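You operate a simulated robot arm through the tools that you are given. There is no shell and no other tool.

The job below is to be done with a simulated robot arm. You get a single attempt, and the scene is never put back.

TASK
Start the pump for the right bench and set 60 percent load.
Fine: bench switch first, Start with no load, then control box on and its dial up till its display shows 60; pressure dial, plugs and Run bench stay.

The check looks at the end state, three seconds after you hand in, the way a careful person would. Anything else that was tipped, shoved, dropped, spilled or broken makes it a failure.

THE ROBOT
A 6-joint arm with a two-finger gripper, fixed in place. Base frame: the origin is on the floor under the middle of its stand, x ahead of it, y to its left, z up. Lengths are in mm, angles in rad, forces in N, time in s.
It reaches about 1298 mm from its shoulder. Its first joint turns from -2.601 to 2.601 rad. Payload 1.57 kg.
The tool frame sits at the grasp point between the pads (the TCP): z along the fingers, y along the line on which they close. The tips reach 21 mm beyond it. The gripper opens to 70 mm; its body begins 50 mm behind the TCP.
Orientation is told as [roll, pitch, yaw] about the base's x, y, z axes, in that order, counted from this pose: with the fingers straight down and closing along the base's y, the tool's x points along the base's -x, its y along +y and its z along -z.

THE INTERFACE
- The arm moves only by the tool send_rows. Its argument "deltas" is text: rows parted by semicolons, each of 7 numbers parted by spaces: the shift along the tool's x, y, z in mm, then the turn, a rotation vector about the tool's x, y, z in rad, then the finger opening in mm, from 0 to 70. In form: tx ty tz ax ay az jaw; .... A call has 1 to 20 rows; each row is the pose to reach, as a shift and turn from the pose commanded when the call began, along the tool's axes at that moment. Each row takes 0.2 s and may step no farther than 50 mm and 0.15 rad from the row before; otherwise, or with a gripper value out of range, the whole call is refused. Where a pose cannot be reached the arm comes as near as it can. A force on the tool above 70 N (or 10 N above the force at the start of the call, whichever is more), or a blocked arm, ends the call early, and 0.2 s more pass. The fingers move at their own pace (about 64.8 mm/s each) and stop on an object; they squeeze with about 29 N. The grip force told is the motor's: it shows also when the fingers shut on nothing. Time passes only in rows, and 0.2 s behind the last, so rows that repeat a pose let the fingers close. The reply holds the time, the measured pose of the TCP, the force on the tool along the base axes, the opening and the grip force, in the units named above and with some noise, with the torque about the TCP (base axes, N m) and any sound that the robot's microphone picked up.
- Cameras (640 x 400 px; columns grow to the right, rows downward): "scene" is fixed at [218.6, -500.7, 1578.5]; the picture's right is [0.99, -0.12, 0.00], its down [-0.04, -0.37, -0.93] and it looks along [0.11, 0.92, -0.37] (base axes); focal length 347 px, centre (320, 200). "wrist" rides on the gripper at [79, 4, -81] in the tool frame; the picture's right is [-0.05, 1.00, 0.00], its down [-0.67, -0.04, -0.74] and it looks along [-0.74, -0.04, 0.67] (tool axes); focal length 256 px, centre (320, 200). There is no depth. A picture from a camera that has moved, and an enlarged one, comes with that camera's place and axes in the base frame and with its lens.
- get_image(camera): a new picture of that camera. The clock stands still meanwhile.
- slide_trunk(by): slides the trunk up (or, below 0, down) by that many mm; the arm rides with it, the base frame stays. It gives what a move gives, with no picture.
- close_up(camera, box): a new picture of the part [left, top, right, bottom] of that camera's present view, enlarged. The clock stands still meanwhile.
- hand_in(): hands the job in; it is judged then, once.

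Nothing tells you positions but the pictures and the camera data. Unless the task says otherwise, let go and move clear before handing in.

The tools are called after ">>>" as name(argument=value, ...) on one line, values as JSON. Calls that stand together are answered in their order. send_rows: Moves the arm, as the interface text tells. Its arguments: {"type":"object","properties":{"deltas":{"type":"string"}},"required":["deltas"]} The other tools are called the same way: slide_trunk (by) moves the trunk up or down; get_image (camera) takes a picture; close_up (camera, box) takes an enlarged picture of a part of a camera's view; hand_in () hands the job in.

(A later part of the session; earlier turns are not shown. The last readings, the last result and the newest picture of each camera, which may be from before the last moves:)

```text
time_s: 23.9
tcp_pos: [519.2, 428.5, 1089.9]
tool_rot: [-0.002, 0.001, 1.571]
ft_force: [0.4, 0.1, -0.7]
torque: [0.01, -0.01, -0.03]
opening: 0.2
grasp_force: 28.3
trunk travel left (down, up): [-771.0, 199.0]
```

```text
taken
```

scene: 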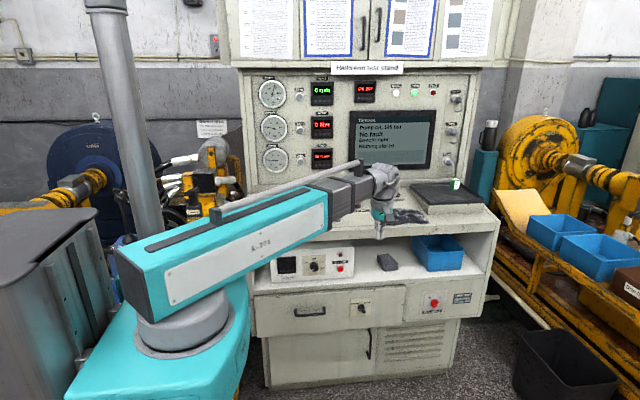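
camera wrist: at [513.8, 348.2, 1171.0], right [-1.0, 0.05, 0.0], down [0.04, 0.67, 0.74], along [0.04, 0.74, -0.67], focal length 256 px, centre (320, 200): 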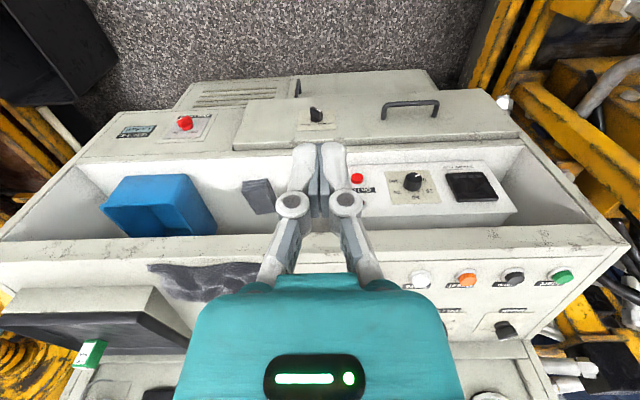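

The arm is clear in front of the bench. Before lowering far, I'll turn the wrist camera toward the robot's own stand to check the space under the carriage and boom.

>>> send_rows(deltas="0 0 0 0 0 -0.14 0;0 0 0 0 0 -0.28 0;0 0 0 0 0 -0.42 0;0 0 0 0 0 -0.56 0;0 0 0 0 0 -0.70 0;0 0 0 0 0 -0.84 0;0 0 0 0 0 -0.98 0;0 0 0 0 0 -1.12 0;0 0 0 0 0 -1.26 0;0 0 0 0 0 -1.3 0")

>>> get_image(camera="wrist")

```text
time_s: 26.1
tcp_pos: [519.4, 428.4, 1089.6]
tool_rot: [0.0, 0.001, 2.872]
ft_force: [-0.1, -0.1, -0.8]
torque: [0.0, 0.02, 0.02]
opening: 0.0
grasp_force: 28.4
trunk travel left (down, up): [-771.0, 199.0]
```

```text
taken
camera wrist: at [594.5, 403.2, 1170.9], right [-0.32, -0.95, 0.0], down [-0.63, 0.21, 0.74], along [-0.71, 0.24, -0.67], focal length 256 px, centre (320, 200)
```

wrist: 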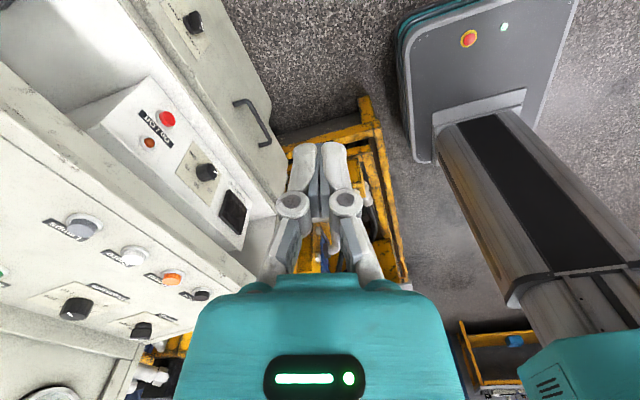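

The floor around the stand and under the carriage is clear, so lowering is safe. I want the wrist camera above the tool when it points at the load box, so I'll roll the tool back round to yaw about −1.57.

>>> send_rows(deltas="0 0 0 0 0 0.14 0;0 0 0 0 0 0.28 0;0 0 0 0 0 0.42 0;0 0 0 0 0 0.56 0;0 0 0 0 0 0.70 0;0 0 0 0 0 0.84 0;0 0 0 0 0 0.98 0;0 0 0 0 0 1.12 0;0 0 0 0 0 1.26 0;0 0 0 0 0 1.4 0;0 0 0 0 0 1.54 0;0 0 0 0 0 1.68 0;0 0 0 0 0 1.82 0;0 0 0 0 0 1.96 0;0 0 0 0 0 2.1 0;0 0 0 0 0 2.24 0;0 0 0 0 0 2.38 0;0 0 0 0 0 2.52 0;0 0 0 0 0 2.66 0;0 0 0 0 0 2.8 0")

>>> send_rows(deltas="0 0 0 0 0 0.14 0;0 0 0 0 0 0.28 0;0 0 0 0 0 0.42 0;0 0 0 0 0 0.56 0;0 0 0 0 0 0.70 0;0 0 0 0 0 0.84 0;0 0 0 0 0 0.98 0;0 0 0 0 0 1.12 0;0 0 0 0 0 1.26 0;0 0 0 0 0 1.4 0;0 0 0 0 0 1.54 0;0 0 0 0 0 1.641 0")

>>> get_image(camera="scene")

```text
time_s: 30.2
tcp_pos: [518.6, 428.6, 1090.7]
tool_rot: [0.0, 0.0, 0.068]
ft_force: [-0.1, -0.5, -1.2]
torque: [-0.02, 0.04, 0.03]
opening: 0.0
grasp_force: 28.7
trunk travel left (down, up): [-771.0, 199.0]
```

```text
time_s: 32.9
tcp_pos: [518.8, 429.2, 1088.9]
tool_rot: [-0.001, 0.001, -1.572]
ft_force: [0.3, 0.5, 0.3]
torque: [0.03, 0.0, -0.02]
opening: 0.1
grasp_force: 28.8
trunk travel left (down, up): [-771.0, 199.0]
```

```text
taken
```

scene: 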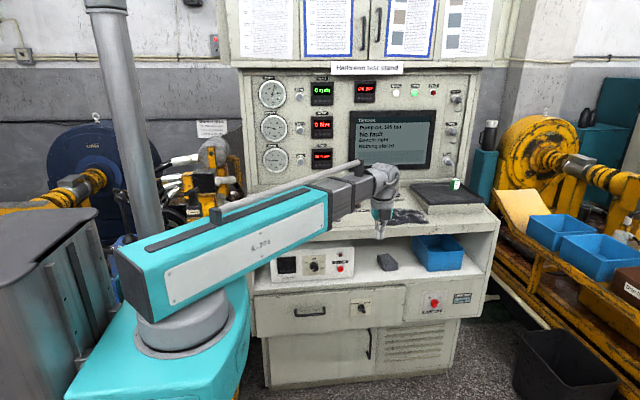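

Yaw is now −1.57. Next I'll pitch the tool from pointing down to pointing at the bench (+y), keeping the wrist in place so only the tool swings.

>>> send_rows(deltas="22.2 0 -1.5 0 0.1309 0 0;44 0 -5.8 0 0.2618 0 0;65.1 0 -12.9 0 0.3927 0 0;85 0 -22.8 0 0.5236 0 0;103.5 0 -35.1 0 0.6545 0 0;120.2 0 -49.8 0 0.7854 0 0;134.9 0 -66.5 0 0.9163 0 0;147.2 0 -85 0 1.0472 0 0;157.1 0 -104.9 0 1.1781 0 0;164.2 0 -126 0 1.309 0 0;168.5 0 -147.8 0 1.4399 0 0;170 0 -170 0 1.5708 0 0;170 0 -170 0 1.5708 0 0")

>>> get_image(camera="scene")

>>> get_image(camera="wrist")

```text
time_s: 35.6
tcp_pos: [519.3, 600.0, 1274.8]
tool_rot: [2.048, 1.571, 0.475]
ft_force: [0.7, -1.1, -0.1]
torque: [0.01, 0.0, 0.0]
opening: 0.0
grasp_force: 28.4
out of reach, approached as far as the arm can: row 6, 7, 8, 9, 10, 11, 12, 13
trunk travel left (down, up): [-771.0, 199.0]
```

```text
taken
```

scene: 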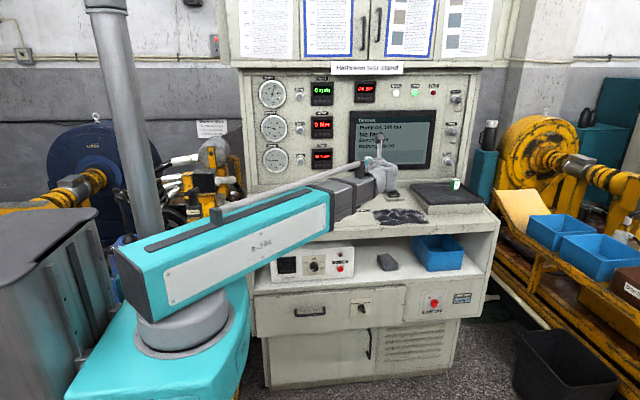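

```text
taken
camera wrist: at [522.9, 517.4, 1355.2], right [1.0, 0.0, -0.05], down [-0.04, -0.74, -0.67], along [-0.04, 0.67, -0.74], focal length 256 px, centre (320, 200)
```

wrist: 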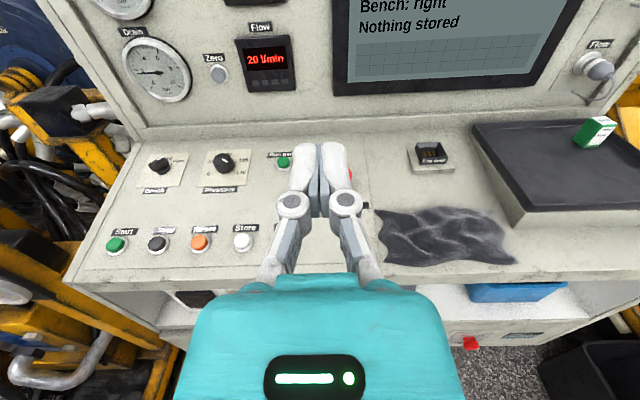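

The tool now points at the bench with the camera on top, at z 1275, which puts the wrist-to-TCP length at about 185 mm. I'll lower the trunk in stages at x 519 with the tips at y 621, well short of the desk lip.

>>> slide_trunk(by=-250)

>>> get_image(camera="wrist")

>>> get_image(camera="scene")

```text
time_s: 38.2
tcp_pos: [517.9, 597.8, 1026.3]
tool_rot: [-0.011, 1.57, -1.58]
ft_force: [-0.1, 0.5, 0.5]
torque: [-0.02, 0.0, 0.03]
opening: 0.0
grasp_force: 29.0
trunk travel left (down, up): [-521.0, 449.0]
```

```text
taken
camera wrist: at [522.9, 517.5, 1105.1], right [1.0, 0.0, -0.05], down [-0.04, -0.75, -0.67], along [-0.04, 0.67, -0.74], focal length 256 px, centre (320, 200)
```

wrist: 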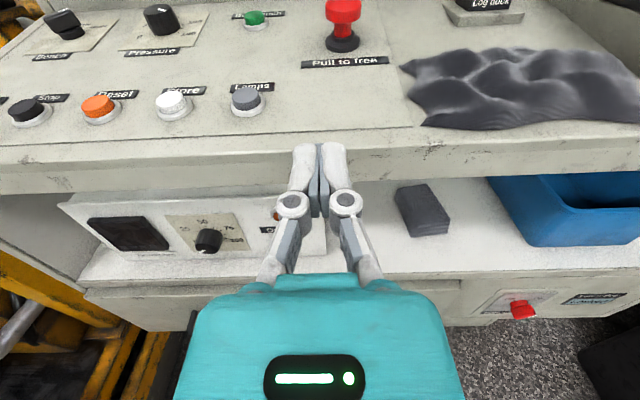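

```text
taken
```

scene: 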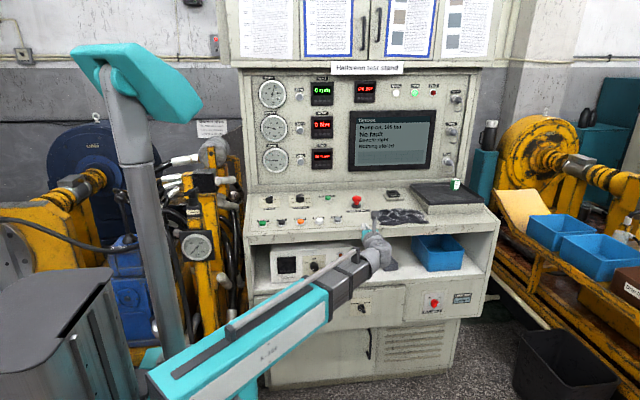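

The path down is clear. I'll continue to On/Off height, z about 780.

>>> slide_trunk(by=-245)

>>> get_image(camera="wrist")

>>> get_image(camera="scene")

```text
time_s: 40.8
tcp_pos: [518.7, 598.5, 780.9]
tool_rot: [-0.021, 1.569, -1.594]
ft_force: [-0.5, 0.4, 0.2]
torque: [-0.02, 0.02, -0.01]
opening: 0.0
grasp_force: 29.1
trunk travel left (down, up): [-276.0, 694.0]
```

```text
taken
camera wrist: at [522.9, 517.5, 860.1], right [1.0, 0.0, -0.05], down [-0.04, -0.75, -0.67], along [-0.04, 0.67, -0.74], focal length 256 px, centre (320, 200)
```

wrist: 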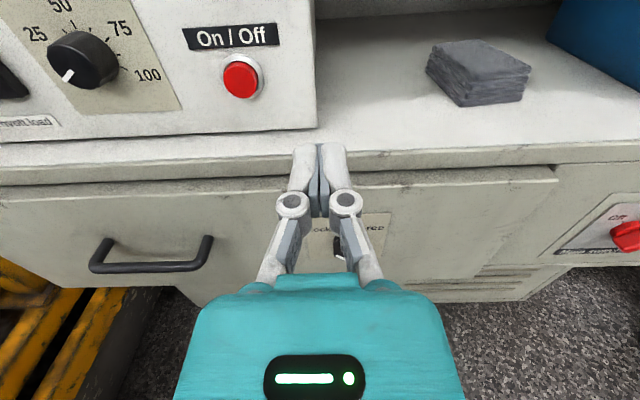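

```text
taken
```

scene: 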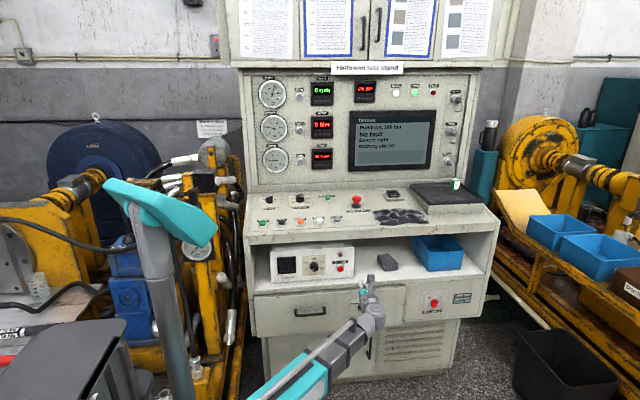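

I'm at On/Off height with the load box in view. I'll zoom in to fix the On/Off and dial positions more precisely.

>>> close_up(camera="wrist", box=[160, 20, 320, 120])

>>> close_up(camera="wrist", box=[0, 0, 176, 110])

>>> close_up(camera="scene", box=[268, 240, 396, 320])

```text
4.00 times, centred on (240, 70) of wrist
camera zoom: at [522.9, 517.5, 860.1], right [1.0, 0.0, -0.05], down [-0.04, -0.75, -0.67], along [-0.04, 0.67, -0.74], focal length 1024 px, centre (640, 720)
```

zoom: 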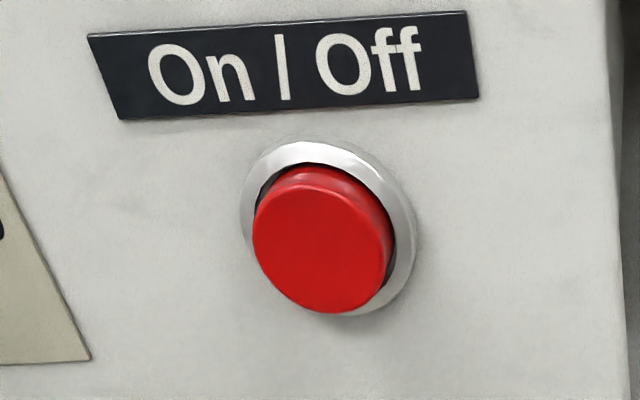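

```text
3.64 times, centred on (88, 55) of wrist
camera zoom: at [522.9, 517.5, 860.1], right [1.0, 0.0, -0.05], down [-0.04, -0.75, -0.67], along [-0.04, 0.67, -0.74], focal length 931 px, centre (1164, 727)
```

zoom: 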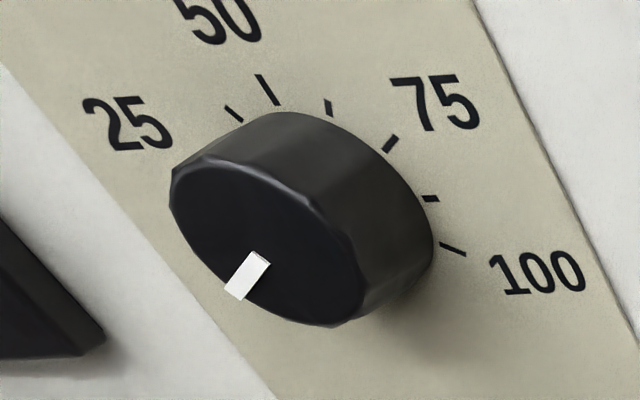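

```text
5.00 times, centred on (332, 280) of scene
camera zoom: at [218.6, -500.7, 1578.5], right [0.99, -0.12, 0.0], down [-0.04, -0.37, -0.93], along [0.11, 0.92, -0.37], focal length 1735 px, centre (260, -200)
```

zoom: 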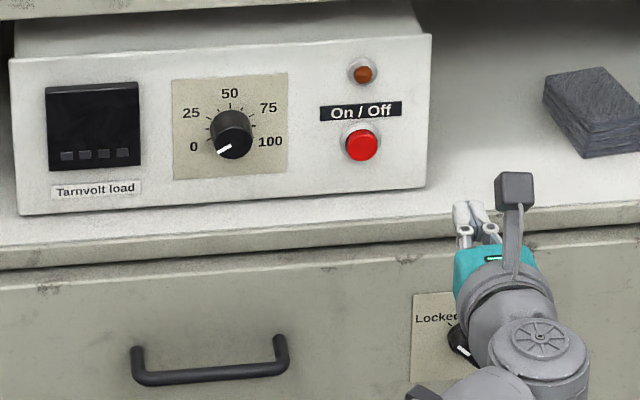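

The views disagree by a few mm on On/Off, giving x 449–458, because it is off-axis here. I'll shift to line up with it so I can measure it near the image centre.

>>> send_rows(deltas="0 -32 20 0 0 0 0;0 -65 40 0 0 0 0;0 -65 40 0 0 0 0")

>>> get_image(camera="wrist")

>>> close_up(camera="wrist", box=[240, 60, 400, 160])

>>> close_up(camera="scene", box=[268, 240, 396, 320])

```text
time_s: 41.6
tcp_pos: [452.0, 640.4, 781.1]
tool_rot: [-0.059, 1.568, -1.627]
ft_force: [0.1, -0.4, 0.2]
torque: [0.0, -0.04, -0.01]
opening: 0.3
grasp_force: 28.6
trunk travel left (down, up): [-276.0, 694.0]
```

```text
taken
camera wrist: at [455.8, 559.1, 860.0], right [1.0, 0.0, -0.05], down [-0.04, -0.75, -0.66], along [-0.04, 0.67, -0.75], focal length 256 px, centre (320, 200)
```

wrist: 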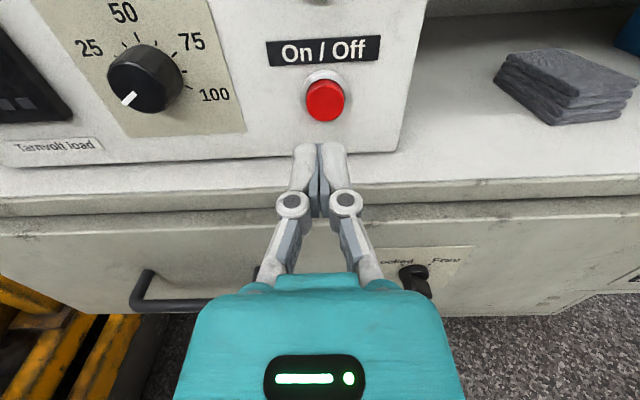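

```text
4.00 times, centred on (320, 110) of wrist
camera zoom: at [455.8, 559.1, 860.0], right [1.0, 0.0, -0.05], down [-0.04, -0.75, -0.66], along [-0.04, 0.67, -0.75], focal length 1024 px, centre (320, 560)
```

zoom: 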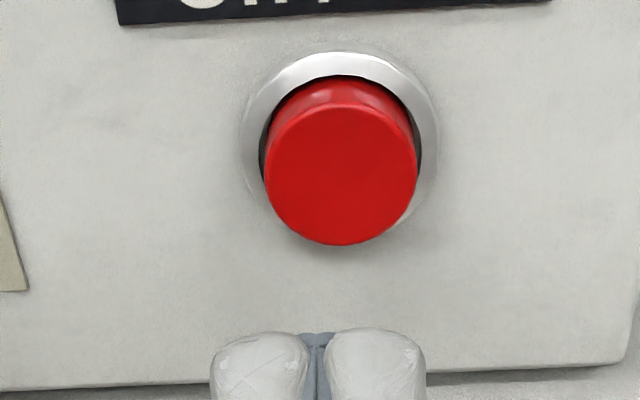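

```text
5.00 times, centred on (332, 280) of scene
camera zoom: at [218.6, -500.7, 1578.5], right [0.99, -0.12, 0.0], down [-0.04, -0.37, -0.93], along [0.11, 0.92, -0.37], focal length 1735 px, centre (260, -200)
```

zoom: 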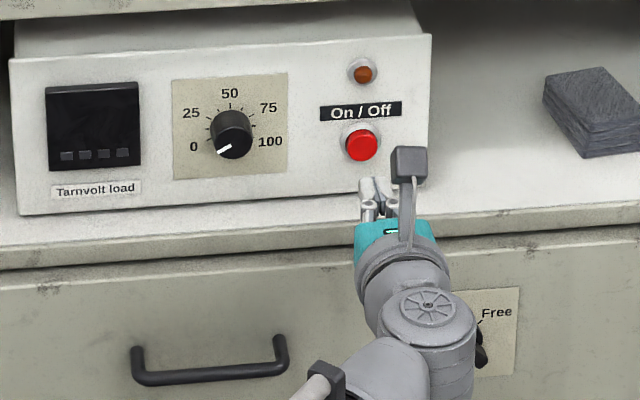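

The cap is near the centre now: x about 455, z about 775–782, front face at y 712–726. I'll centre on it, drop 3 mm and approach to just short of contact.

>>> slide_trunk(by=-3)

>>> send_rows(deltas="0 3 20 0 0 0 0;0 3.2 40 0 0 0 0;0 3.2 40 0 0 0 0")

>>> get_image(camera="wrist")

>>> close_up(camera="wrist", box=[240, 80, 400, 180])

>>> close_up(camera="scene", box=[300, 240, 380, 290])

```text
time_s: 42.1
tcp_pos: [451.3, 639.2, 777.3]
tool_rot: [-0.01, 1.568, -1.581]
ft_force: [0.4, -0.8, 0.2]
torque: [-0.01, 0.02, 0.01]
opening: 0.0
grasp_force: 28.7
trunk travel left (down, up): [-273.0, 697.0]
```

```text
time_s: 42.9
tcp_pos: [455.9, 680.6, 777.9]
tool_rot: [-0.036, 1.566, -1.607]
ft_force: [-0.5, -0.3, -0.2]
torque: [-0.01, 0.01, -0.02]
opening: 0.0
grasp_force: 28.7
trunk travel left (down, up): [-273.0, 697.0]
```

```text
taken
camera wrist: at [459.7, 599.7, 856.9], right [1.0, 0.0, -0.05], down [-0.04, -0.75, -0.66], along [-0.04, 0.66, -0.75], focal length 256 px, centre (320, 200)
```

wrist: 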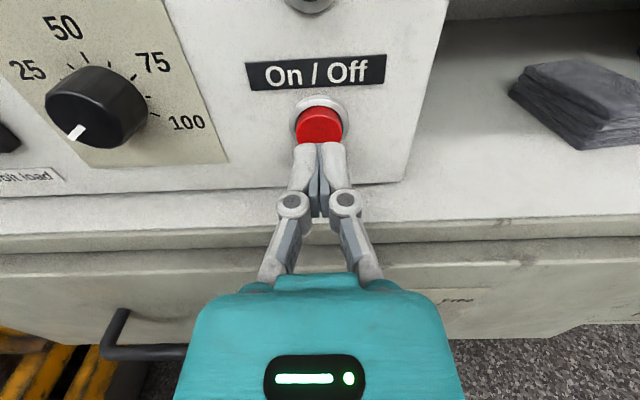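

```text
4.00 times, centred on (320, 130) of wrist
camera zoom: at [459.7, 599.7, 856.9], right [1.0, 0.0, -0.05], down [-0.04, -0.75, -0.66], along [-0.04, 0.66, -0.75], focal length 1024 px, centre (320, 480)
```

zoom: 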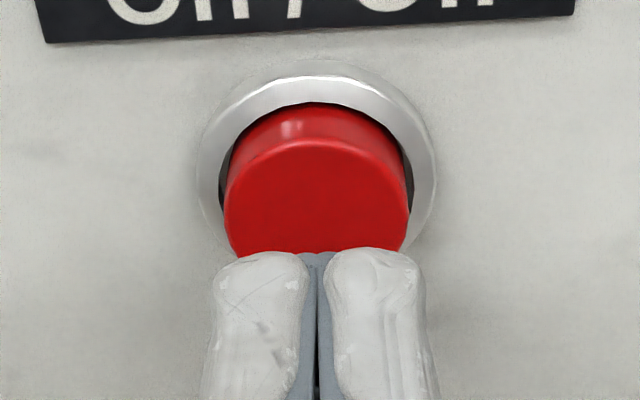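

```text
8.00 times, centred on (340, 265) of scene
camera zoom: at [218.6, -500.7, 1578.5], right [0.99, -0.12, 0.0], down [-0.04, -0.37, -0.93], along [0.11, 0.92, -0.37], focal length 2775 px, centre (160, -320)
```

zoom: 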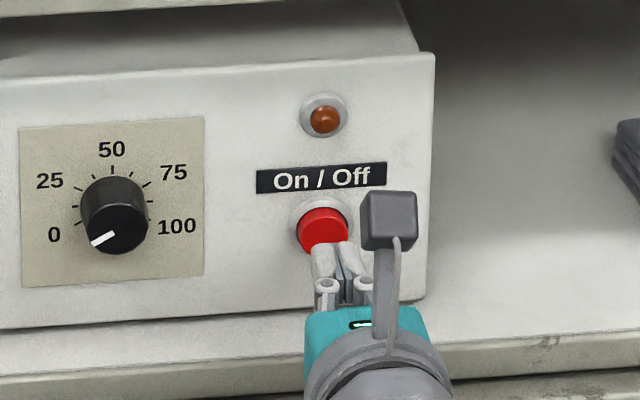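

The fingertips are lined up under On/Off, with perhaps 1–2 mm of x offset. I'll creep forward in small steps and watch for contact and a click.

>>> send_rows(deltas="0 -1.5 4 0 0 0 0;0 -1.5 8 0 0 0 0;0 -1.5 8 0 0 0 0")

>>> close_up(camera="wrist", box=[240, 80, 400, 180])

>>> close_up(camera="scene", box=[300, 240, 380, 290])

```text
time_s: 43.7
tcp_pos: [454.5, 688.3, 776.1]
tool_rot: [0.015, 1.569, -1.557]
ft_force: [0.0, -0.1, -0.3]
torque: [0.03, -0.02, -0.01]
opening: 0.0
grasp_force: 28.6
trunk travel left (down, up): [-273.0, 697.0]
```

```text
4.00 times, centred on (320, 130) of wrist
camera zoom: at [458.0, 607.3, 857.0], right [1.0, 0.0, -0.05], down [-0.04, -0.75, -0.66], along [-0.04, 0.67, -0.75], focal length 1024 px, centre (320, 480)
```

zoom: 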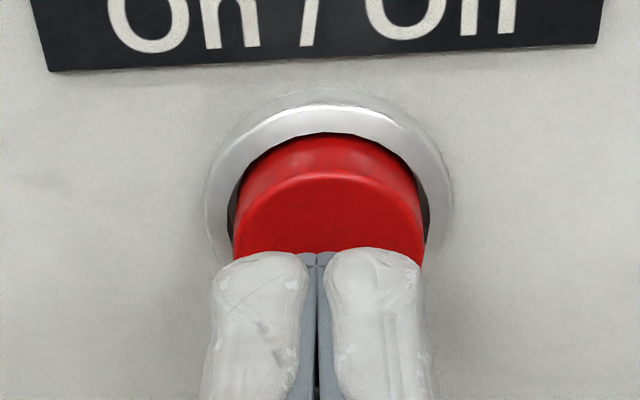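

```text
8.00 times, centred on (340, 265) of scene
camera zoom: at [218.6, -500.7, 1578.5], right [0.99, -0.12, 0.0], down [-0.04, -0.37, -0.93], along [0.11, 0.92, -0.37], focal length 2775 px, centre (160, -320)
```

zoom: 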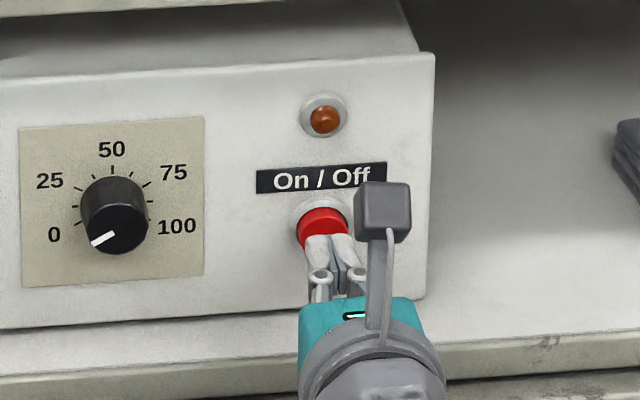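

There is no contact yet. I'll go on in short steps, keeping the push gentle so the box isn't shoved.

>>> send_rows(deltas="0 0 1.5 0 0 0 0;0 0 3 0 0 0 0")

>>> send_rows(deltas="0 0 1 0 0 0 0;0 0 2 0 0 0 0")

```text
time_s: 44.3
tcp_pos: [453.5, 691.4, 776.4]
tool_rot: [-0.023, 1.57, -1.594]
ft_force: [1.6, -0.2, -0.7]
torque: [0.0, -0.01, 0.0]
opening: 0.0
grasp_force: 28.6
trunk travel left (down, up): [-273.0, 697.0]
```

```text
time_s: 44.9
tcp_pos: [455.4, 693.9, 776.4]
tool_rot: [-0.002, 1.568, -1.573]
ft_force: [-0.6, 0.2, -0.2]
torque: [-0.01, 0.02, -0.03]
opening: 0.3
grasp_force: 29.1
trunk travel left (down, up): [-273.0, 697.0]
```

>>> close_up(camera="wrist", box=[240, 80, 400, 180])

>>> close_up(camera="scene", box=[300, 240, 380, 290])

```text
4.00 times, centred on (320, 130) of wrist
camera zoom: at [458.3, 612.5, 857.0], right [1.0, 0.0, -0.05], down [-0.04, -0.75, -0.66], along [-0.04, 0.67, -0.75], focal length 1024 px, centre (320, 480)
```

zoom: 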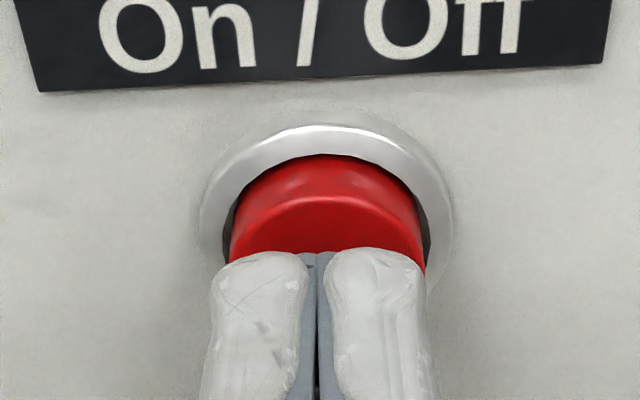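

```text
8.00 times, centred on (340, 265) of scene
camera zoom: at [218.6, -500.7, 1578.5], right [0.99, -0.12, 0.0], down [-0.04, -0.37, -0.93], along [0.11, 0.92, -0.37], focal length 2775 px, centre (160, -320)
```

zoom: 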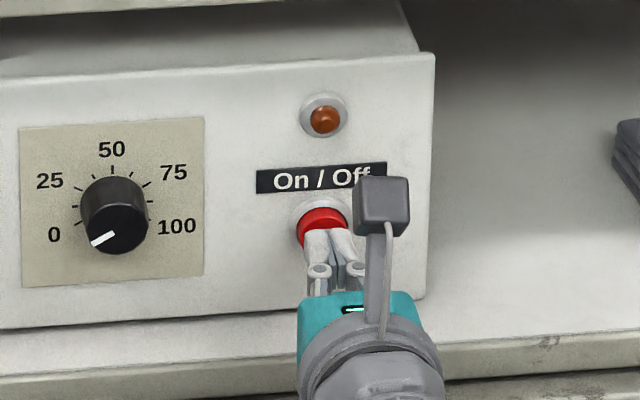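

I'm nearly at the cap. I'll keep going in 2 mm increments.

>>> send_rows(deltas="0 0 1 0 0 0 0;0 0 2 0 0 0 0")

>>> send_rows(deltas="0 0 1 0 0 0 0;0 0 1.5 0 0 0 0")

>>> close_up(camera="scene", box=[260, 240, 380, 300])

```text
time_s: 45.5
tcp_pos: [453.8, 695.4, 777.9]
tool_rot: [0.019, 1.57, -1.552]
ft_force: [-0.3, -0.5, 0.7]
torque: [0.02, 0.02, 0.02]
opening: 0.1
grasp_force: 28.6
trunk travel left (down, up): [-273.0, 697.0]
```

```text
time_s: 46.1
tcp_pos: [454.0, 697.5, 777.4]
tool_rot: [0.002, 1.567, -1.569]
ft_force: [-0.8, -0.4, 0.4]
torque: [-0.02, 0.04, -0.02]
opening: 0.0
grasp_force: 28.8
trunk travel left (down, up): [-273.0, 697.0]
```

```text
5.33 times, centred on (320, 270) of scene
camera zoom: at [218.6, -500.7, 1578.5], right [0.99, -0.12, 0.0], down [-0.04, -0.37, -0.93], along [0.11, 0.92, -0.37], focal length 1850 px, centre (320, -173)
```

zoom: 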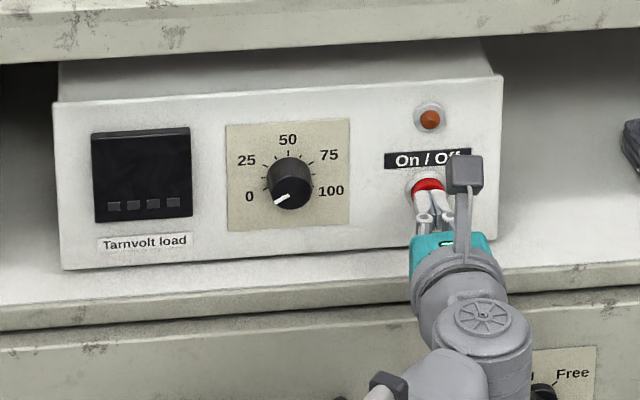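

>>> send_rows(deltas="0 0 1 0 0 0 0;0 0 1.5 0 0 0 0")

>>> send_rows(deltas="0 0 1 0 0 0 0;0 0 1.5 0 0 0 0")

>>> close_up(camera="scene", box=[260, 240, 380, 300])

>>> close_up(camera="wrist", box=[240, 80, 400, 180])

```text
time_s: 46.7
tcp_pos: [453.9, 697.8, 776.9]
tool_rot: [-0.005, 1.568, -1.576]
ft_force: [0.3, -0.2, 0.5]
torque: [0.02, 0.04, 0.02]
opening: 0.1
grasp_force: 29.0
trunk travel left (down, up): [-273.0, 697.0]
```

```text
time_s: 47.3
tcp_pos: [454.1, 700.0, 777.1]
tool_rot: [-0.031, 1.57, -1.601]
ft_force: [0.2, -0.4, -0.5]
torque: [0.0, -0.01, 0.01]
opening: 0.0
grasp_force: 28.3
trunk travel left (down, up): [-273.0, 697.0]
```

```text
5.33 times, centred on (320, 270) of scene
camera zoom: at [218.6, -500.7, 1578.5], right [0.99, -0.12, 0.0], down [-0.04, -0.37, -0.93], along [0.11, 0.92, -0.37], focal length 1850 px, centre (320, -173)
```

zoom: 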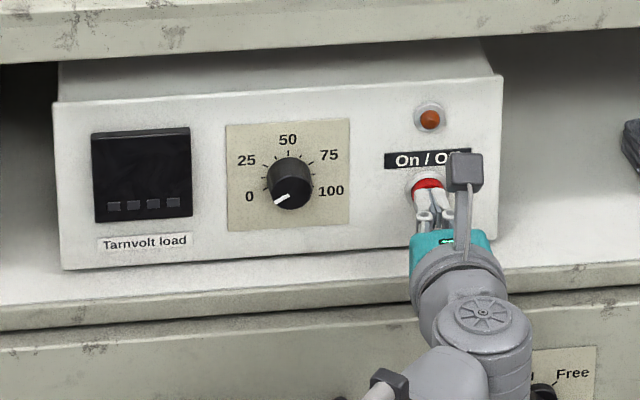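

```text
4.00 times, centred on (320, 130) of wrist
camera zoom: at [457.7, 618.6, 857.0], right [1.0, 0.0, -0.05], down [-0.04, -0.75, -0.66], along [-0.04, 0.67, -0.75], focal length 1024 px, centre (320, 480)
```

zoom: 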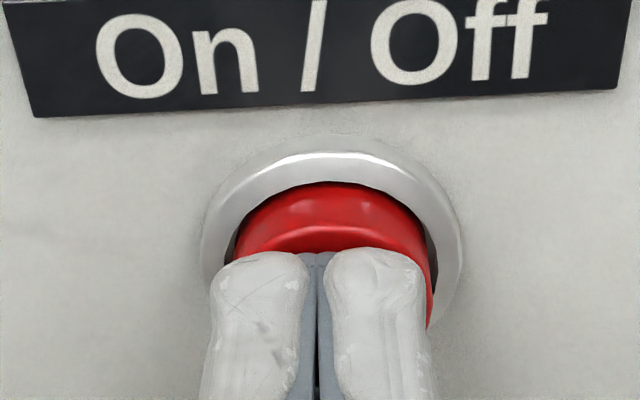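

>>> send_rows(deltas="0 0 1 0 0 0 0;0 0 1.5 0 0 0 0")

>>> send_rows(deltas="0 0 1 0 0 0 0;0 0 1.5 0 0 0 0")

>>> close_up(camera="scene", box=[260, 240, 380, 300])

```text
time_s: 47.9
tcp_pos: [453.8, 701.7, 777.2]
tool_rot: [-0.004, 1.569, -1.573]
ft_force: [0.1, 0.0, 0.4]
torque: [0.01, 0.0, -0.03]
opening: 5.9
grasp_force: 27.8
trunk travel left (down, up): [-273.0, 697.0]
```

```text
time_s: 48.5
tcp_pos: [453.9, 702.9, 777.5]
tool_rot: [-0.039, 1.569, -1.609]
ft_force: [0.0, -0.7, 0.2]
torque: [0.03, -0.02, 0.02]
opening: 6.2
grasp_force: 27.9
trunk travel left (down, up): [-273.0, 697.0]
heard: click
```

```text
5.33 times, centred on (320, 270) of scene
camera zoom: at [218.6, -500.7, 1578.5], right [0.99, -0.12, 0.0], down [-0.04, -0.37, -0.93], along [0.11, 0.92, -0.37], focal length 1850 px, centre (320, -173)
```

zoom: 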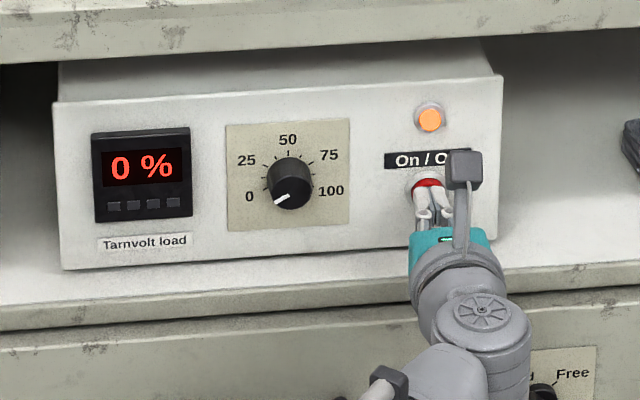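

On/Off clicked: the lamp is lit and the display shows 0 %. I'll back straight off, then move across to the dial, which I place at about (343, 709, 795).

>>> send_rows(deltas="0 0 -10 0 0 0 0;0 0 -30 0 0 0 0;0 0 -45 0 0 0 0;0 0 -45 0 0 0 0")

>>> slide_trunk(by=18)

>>> close_up(camera="scene", box=[260, 240, 380, 300])

>>> close_up(camera="scene", box=[250, 60, 450, 185])

```text
time_s: 49.5
tcp_pos: [454.6, 656.5, 777.3]
tool_rot: [0.001, 1.57, -1.57]
ft_force: [0.2, 0.1, -0.2]
torque: [-0.03, -0.01, 0.03]
opening: 0.1
grasp_force: 28.9
trunk travel left (down, up): [-273.0, 697.0]
```

```text
time_s: 50.1
tcp_pos: [453.9, 656.8, 794.9]
tool_rot: [-0.032, 1.57, -1.603]
ft_force: [-0.7, 0.3, 1.0]
torque: [-0.05, 0.02, 0.01]
opening: 0.0
grasp_force: 29.1
trunk travel left (down, up): [-291.0, 679.0]
```

```text
5.33 times, centred on (320, 270) of scene
camera zoom: at [218.6, -500.7, 1578.5], right [0.99, -0.12, 0.0], down [-0.04, -0.37, -0.93], along [0.11, 0.92, -0.37], focal length 1850 px, centre (320, -173)
```

zoom: 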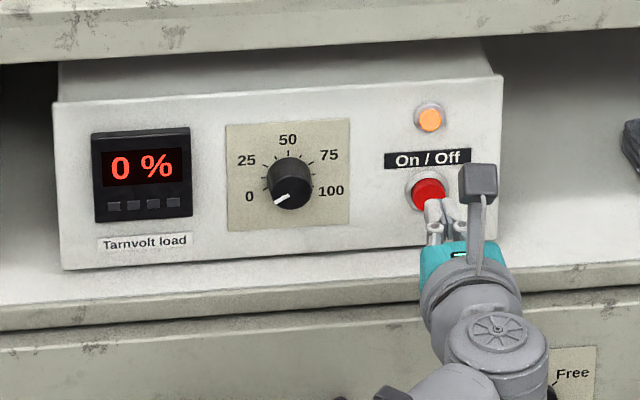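

```text
3.20 times, centred on (350, 122) of scene
camera zoom: at [218.6, -500.7, 1578.5], right [0.99, -0.12, 0.0], down [-0.04, -0.37, -0.93], along [0.11, 0.92, -0.37], focal length 1110 px, centre (224, 448)
```

zoom: 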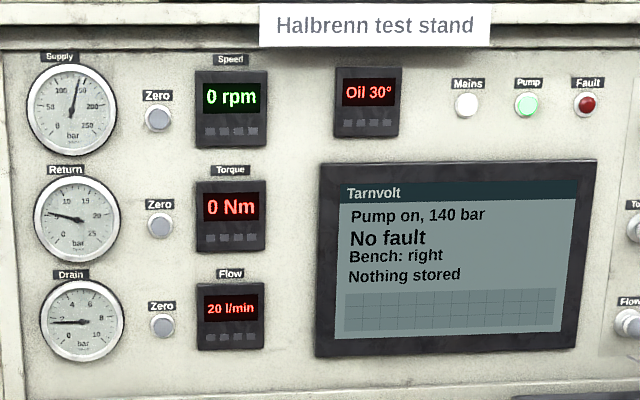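

The display shows 0 % with the lamp on, and the pump is on with no fault. I'll move level to in front of the dial.

>>> send_rows(deltas="0 -37 0 0 0 0 20;0 -74 0 0 0 0 40;0 -111 0 0 0 0 56;0 -111 0 0 0 0 56")

>>> get_image(camera="wrist")

>>> get_image(camera="scene")

```text
time_s: 51.1
tcp_pos: [343.7, 656.7, 796.6]
tool_rot: [3.069, 1.571, 1.497]
ft_force: [-0.2, 0.2, -0.1]
torque: [0.0, 0.01, 0.03]
opening: 56.0
grasp_force: 0.0
trunk travel left (down, up): [-291.0, 679.0]
```

```text
taken
camera wrist: at [347.2, 575.4, 875.3], right [1.0, 0.0, -0.05], down [-0.04, -0.74, -0.67], along [-0.04, 0.67, -0.74], focal length 256 px, centre (320, 200)
```

wrist: 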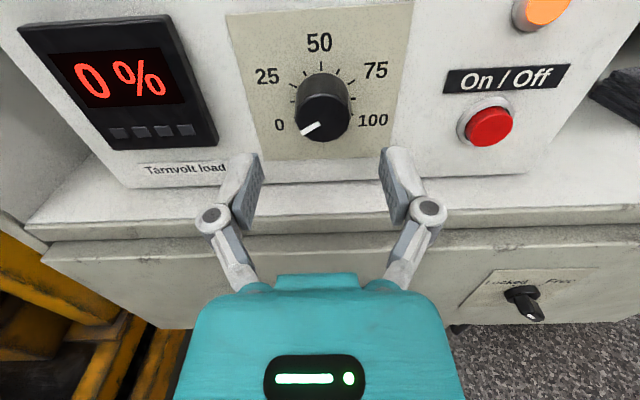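

```text
taken
```

scene: 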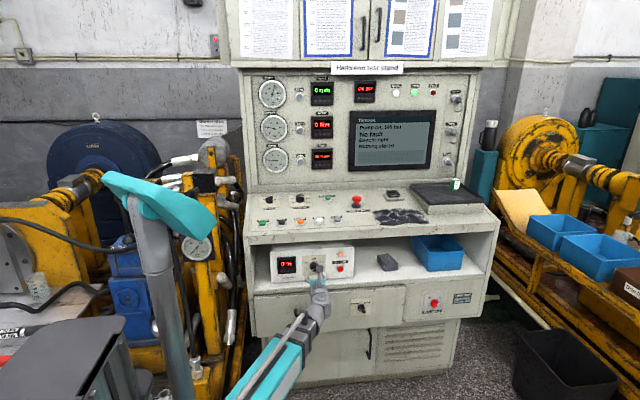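

I'm reaching fine, and the display is visible in the wrist view as well. Zooming on the dial for its centre and scale.

>>> close_up(camera="wrist", box=[240, 50, 400, 150])

>>> close_up(camera="scene", box=[280, 240, 344, 280])

```text
4.00 times, centred on (320, 100) of wrist
camera zoom: at [347.2, 575.4, 875.3], right [1.0, 0.0, -0.05], down [-0.04, -0.74, -0.67], along [-0.04, 0.67, -0.74], focal length 1024 px, centre (320, 600)
```

zoom: 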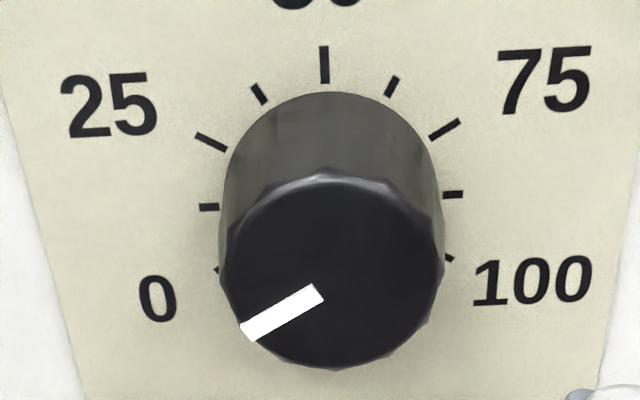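

```text
10.00 times, centred on (312, 260) of scene
camera zoom: at [218.6, -500.7, 1578.5], right [0.99, -0.12, 0.0], down [-0.04, -0.37, -0.93], along [0.11, 0.92, -0.37], focal length 3469 px, centre (400, -400)
```

zoom: 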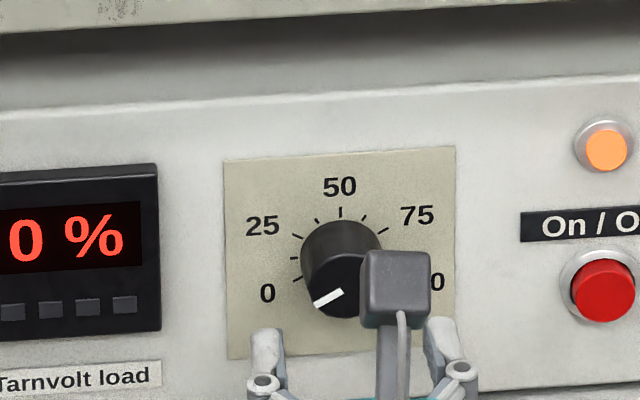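

The dial runs 240° for 0–100, so 60 is 144° clockwise from 0. Its axis is at about (345, –, 797) with the front at y about 710. I'll pre-roll the open gripper −1.26 rad so a single grip can turn the whole way.

>>> send_rows(deltas="0 2 0 0 0 -0.126 56;0 2 0.0 0 0 -0.252 56;0 2 0 0 0 -0.378 56;0 2 0 0 0 -0.504 56;0 2 0 0 0 -0.63 56;0 2 0 0 0 -0.756 56;0 2 0 0 0 -0.882 56;0 2 0 0 0 -1.008 56;0 2 0 0 0 -1.134 56;0 2 0 0 0 -1.26 56;0 2 0 0 0 -1.26 56")

>>> get_image(camera="wrist")

>>> close_up(camera="scene", box=[260, 240, 380, 315])

```text
time_s: 53.5
tcp_pos: [346.2, 656.7, 795.4]
tool_rot: [1.571, 0.311, 0.001]
ft_force: [0.3, 0.3, 0.5]
torque: [0.0, 0.01, 0.03]
opening: 55.7
grasp_force: 0.1
trunk travel left (down, up): [-291.0, 679.0]
```

```text
taken
camera wrist: at [271.1, 575.9, 823.9], right [0.35, 0.0, 0.94], down [0.62, -0.75, -0.24], along [0.7, 0.67, -0.27], focal length 256 px, centre (320, 200)
```

wrist: 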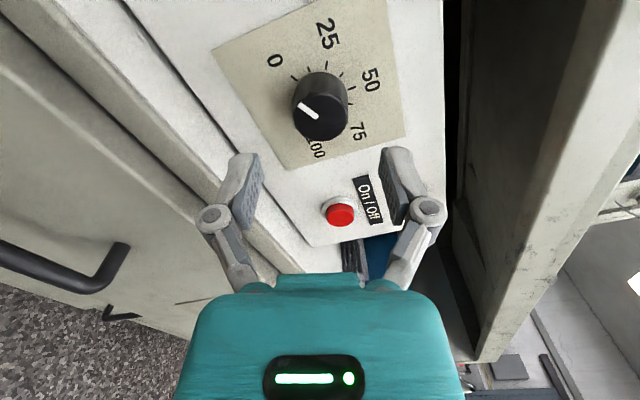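

```text
5.33 times, centred on (320, 278) of scene
camera zoom: at [218.6, -500.7, 1578.5], right [0.99, -0.12, 0.0], down [-0.04, -0.37, -0.93], along [0.11, 0.92, -0.37], focal length 1850 px, centre (320, -213)
```

zoom: 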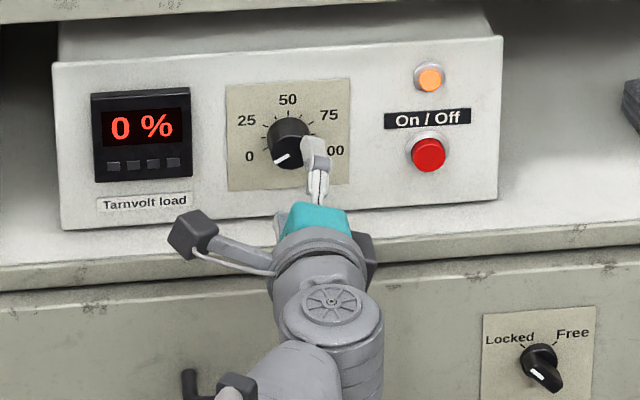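

The roll was reached without trouble, and this side view gives a good depth check. Zooming on the dial again.

>>> close_up(camera="wrist", box=[240, 50, 400, 150])

```text
4.00 times, centred on (320, 100) of wrist
camera zoom: at [271.1, 575.9, 823.9], right [0.35, 0.0, 0.94], down [0.62, -0.75, -0.24], along [0.7, 0.67, -0.27], focal length 1024 px, centre (320, 600)
```

zoom: 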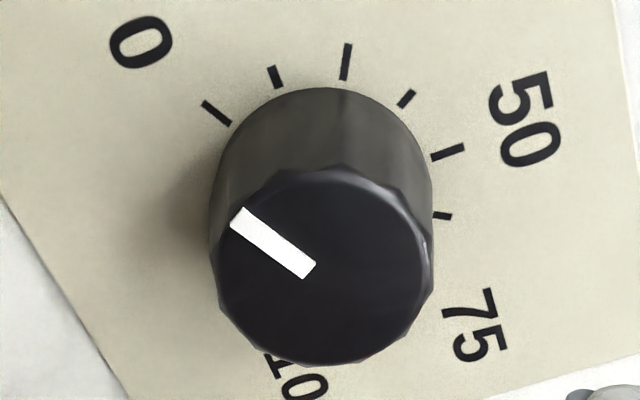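

Both views now agree: dial front centre (345, 713, 796), and the TCP is on that axis. I'll advance 49 mm so the pads surround the knob, leaving the tips about 8 mm off the plate.

>>> send_rows(deltas="0 0 15 0 0 0 56;0 0 30 0 0 0 56;0 0 42 0 0 0 56;0 0 49 0 0 0 56;0 0 49 0 0 0 56")

>>> get_image(camera="wrist")

>>> close_up(camera="scene", box=[260, 240, 380, 315])

```text
time_s: 54.7
tcp_pos: [344.0, 706.4, 795.5]
tool_rot: [1.571, 0.31, 0.001]
ft_force: [-0.1, -1.0, 0.1]
torque: [-0.01, 0.02, 0.0]
opening: 56.2
grasp_force: 0.0
trunk travel left (down, up): [-291.0, 679.0]
```

```text
taken
camera wrist: at [270.3, 624.8, 824.1], right [0.36, 0.0, 0.93], down [0.62, -0.75, -0.24], along [0.7, 0.67, -0.27], focal length 256 px, centre (320, 200)
```

wrist: 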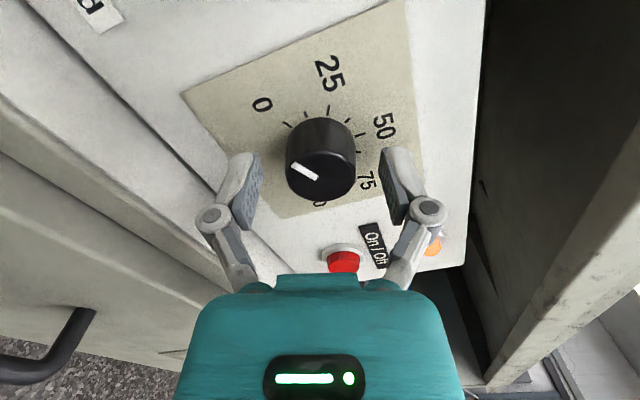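

```text
5.33 times, centred on (320, 278) of scene
camera zoom: at [218.6, -500.7, 1578.5], right [0.99, -0.12, 0.0], down [-0.04, -0.37, -0.93], along [0.11, 0.92, -0.37], focal length 1850 px, centre (320, -213)
```

zoom: 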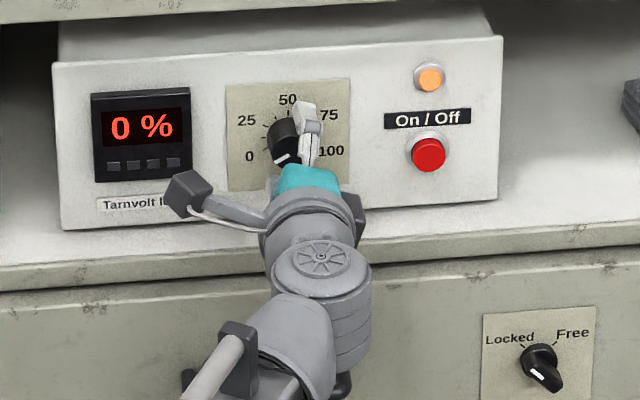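

The knob sits centred between the pads. Closing on it.

>>> send_rows(deltas="0 0 0 0 0 0 42;0 0 0 0 0 0 36;0 0 0 0 0 0 30;0 0 0 0 0 0 24;0 0 0 0 0 0 24")

>>> get_image(camera="wrist")

>>> close_up(camera="scene", box=[260, 240, 380, 315])

```text
time_s: 55.9
tcp_pos: [345.4, 705.4, 796.3]
tool_rot: [1.571, 0.31, 0.0]
ft_force: [2.7, 3.3, 8.0]
torque: [0.18, -0.01, -0.04]
opening: 33.0
grasp_force: 32.1
trunk travel left (down, up): [-291.0, 679.0]
```

```text
taken
camera wrist: at [270.4, 624.6, 824.5], right [0.36, 0.0, 0.93], down [0.62, -0.75, -0.24], along [0.7, 0.67, -0.27], focal length 256 px, centre (320, 200)
```

wrist: 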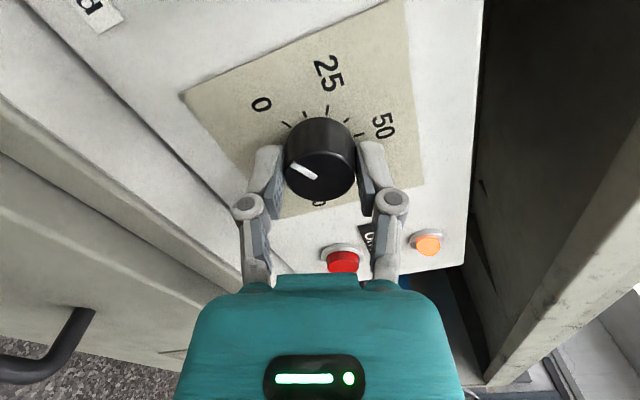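

```text
5.33 times, centred on (320, 278) of scene
camera zoom: at [218.6, -500.7, 1578.5], right [0.99, -0.12, 0.0], down [-0.04, -0.37, -0.93], along [0.11, 0.92, -0.37], focal length 1850 px, centre (320, -213)
```

zoom: 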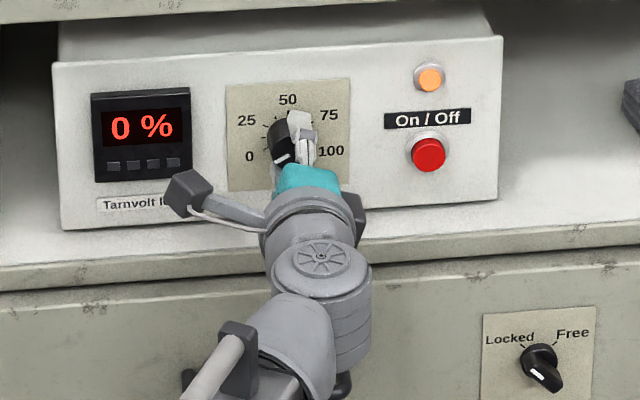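

The knob is gripped at 33 mm, with only a few newtons of side force. I'll turn it clockwise a little first and read the display.

>>> send_rows(deltas="0 0 0 0 0 0.08 24;0 0 0 0 0 0.16 24;0 0 0 0 0 0.24 24;0 0 0 0 0 0.32 24;0 0 0 0 0 0.4 24;0 0 0 0 0 0.4 24")

>>> close_up(camera="scene", box=[260, 240, 380, 315])

>>> get_image(camera="wrist")

```text
time_s: 57.3
tcp_pos: [344.1, 705.4, 795.9]
tool_rot: [1.568, 0.712, 0.0]
ft_force: [0.6, 4.4, 12.6]
torque: [0.4, 0.0, 0.21]
opening: 32.8
grasp_force: 32.5
trunk travel left (down, up): [-291.0, 679.0]
```

```text
5.33 times, centred on (320, 278) of scene
camera zoom: at [218.6, -500.7, 1578.5], right [0.99, -0.12, 0.0], down [-0.04, -0.37, -0.93], along [0.11, 0.92, -0.37], focal length 1850 px, centre (320, -213)
```

zoom: 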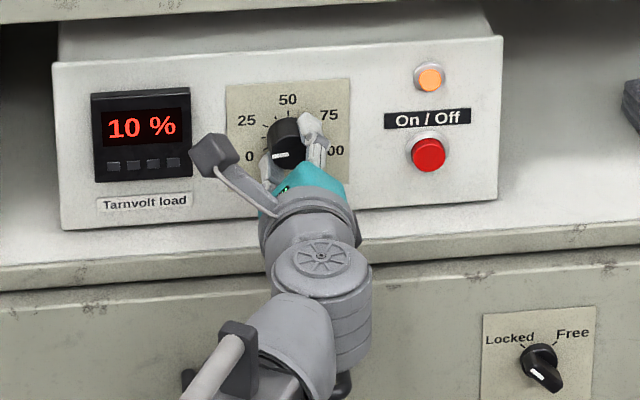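

```text
taken
camera wrist: at [287.5, 624.6, 851.3], right [0.69, 0.0, 0.72], down [0.48, -0.75, -0.46], along [0.54, 0.67, -0.52], focal length 256 px, centre (320, 200)
```

wrist: 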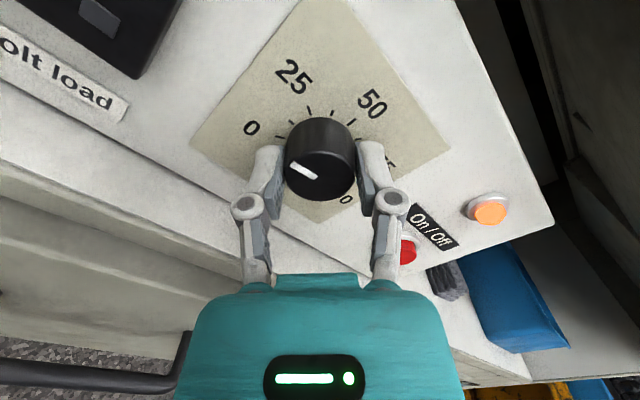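

The display shows 10 % after 0.4 rad, as predicted. There is a 12 N upward force, so I'll raise the trunk 1.5 mm to relieve it and then keep turning.

>>> slide_trunk(by=1.5)

>>> send_rows(deltas="0 0 0 0 0 0.08 24;0 0 0 0 0 0.16 24;0 0 0 0 0 0.24 24;0 0 0 0 0 0.32 24;0 0 0 0 0 0.4 24;0 0 0 0 0 0.48 24;0 0 0 0 0 0.56 24;0 0 0 0 0 0.64 24;0 0 0 0 0 0.72 24;0 0 0 0 0 0.8 24;0 0 0 0 0 0.8 24")

>>> close_up(camera="scene", box=[260, 240, 380, 315])

>>> get_image(camera="wrist")

```text
time_s: 57.9
tcp_pos: [344.9, 706.1, 796.7]
tool_rot: [1.568, 0.708, -0.002]
ft_force: [-1.8, -6.2, -9.4]
torque: [-0.15, 0.02, 0.19]
opening: 32.8
grasp_force: 31.6
trunk travel left (down, up): [-292.0, 678.0]
```

```text
time_s: 60.2
tcp_pos: [344.6, 706.7, 796.3]
tool_rot: [1.531, 1.512, -0.041]
ft_force: [-10.5, -13.6, -20.5]
torque: [-0.12, 0.0, 0.26]
opening: 33.0
grasp_force: 31.8
trunk travel left (down, up): [-292.0, 678.0]
```

```text
5.33 times, centred on (320, 278) of scene
camera zoom: at [218.6, -500.7, 1578.5], right [0.99, -0.12, 0.0], down [-0.04, -0.37, -0.93], along [0.11, 0.92, -0.37], focal length 1850 px, centre (320, -213)
```

zoom: 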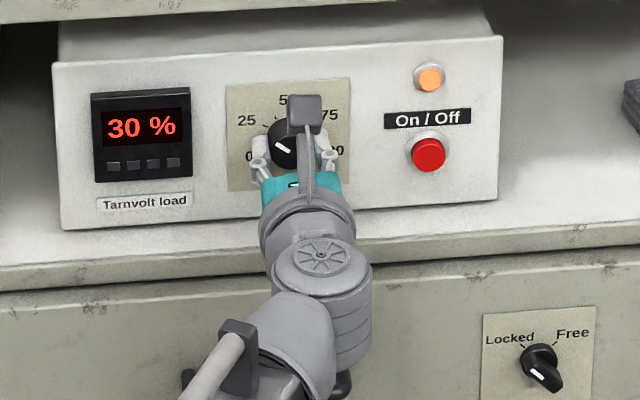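

```text
taken
camera wrist: at [344.4, 625.1, 876.3], right [1.0, 0.0, 0.01], down [0.0, -0.75, -0.67], along [0.0, 0.67, -0.75], focal length 256 px, centre (320, 200)
```

wrist: 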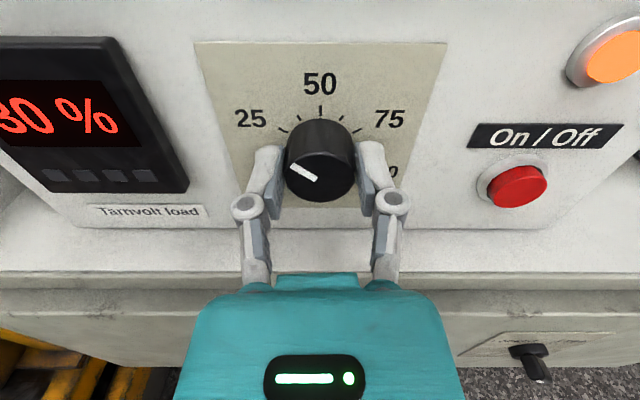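

The display shows 30 % at 1.2 rad. I over-corrected by a little, so I'll drop the trunk 0.8 mm and look at the forces.

>>> slide_trunk(by=-0.8)

```text
time_s: 60.8
tcp_pos: [344.8, 706.6, 796.2]
tool_rot: [1.549, 1.511, -0.021]
ft_force: [-8.3, -5.9, -4.8]
torque: [-0.27, 0.01, 0.25]
opening: 32.7
grasp_force: 32.0
trunk travel left (down, up): [-292.0, 678.0]
```

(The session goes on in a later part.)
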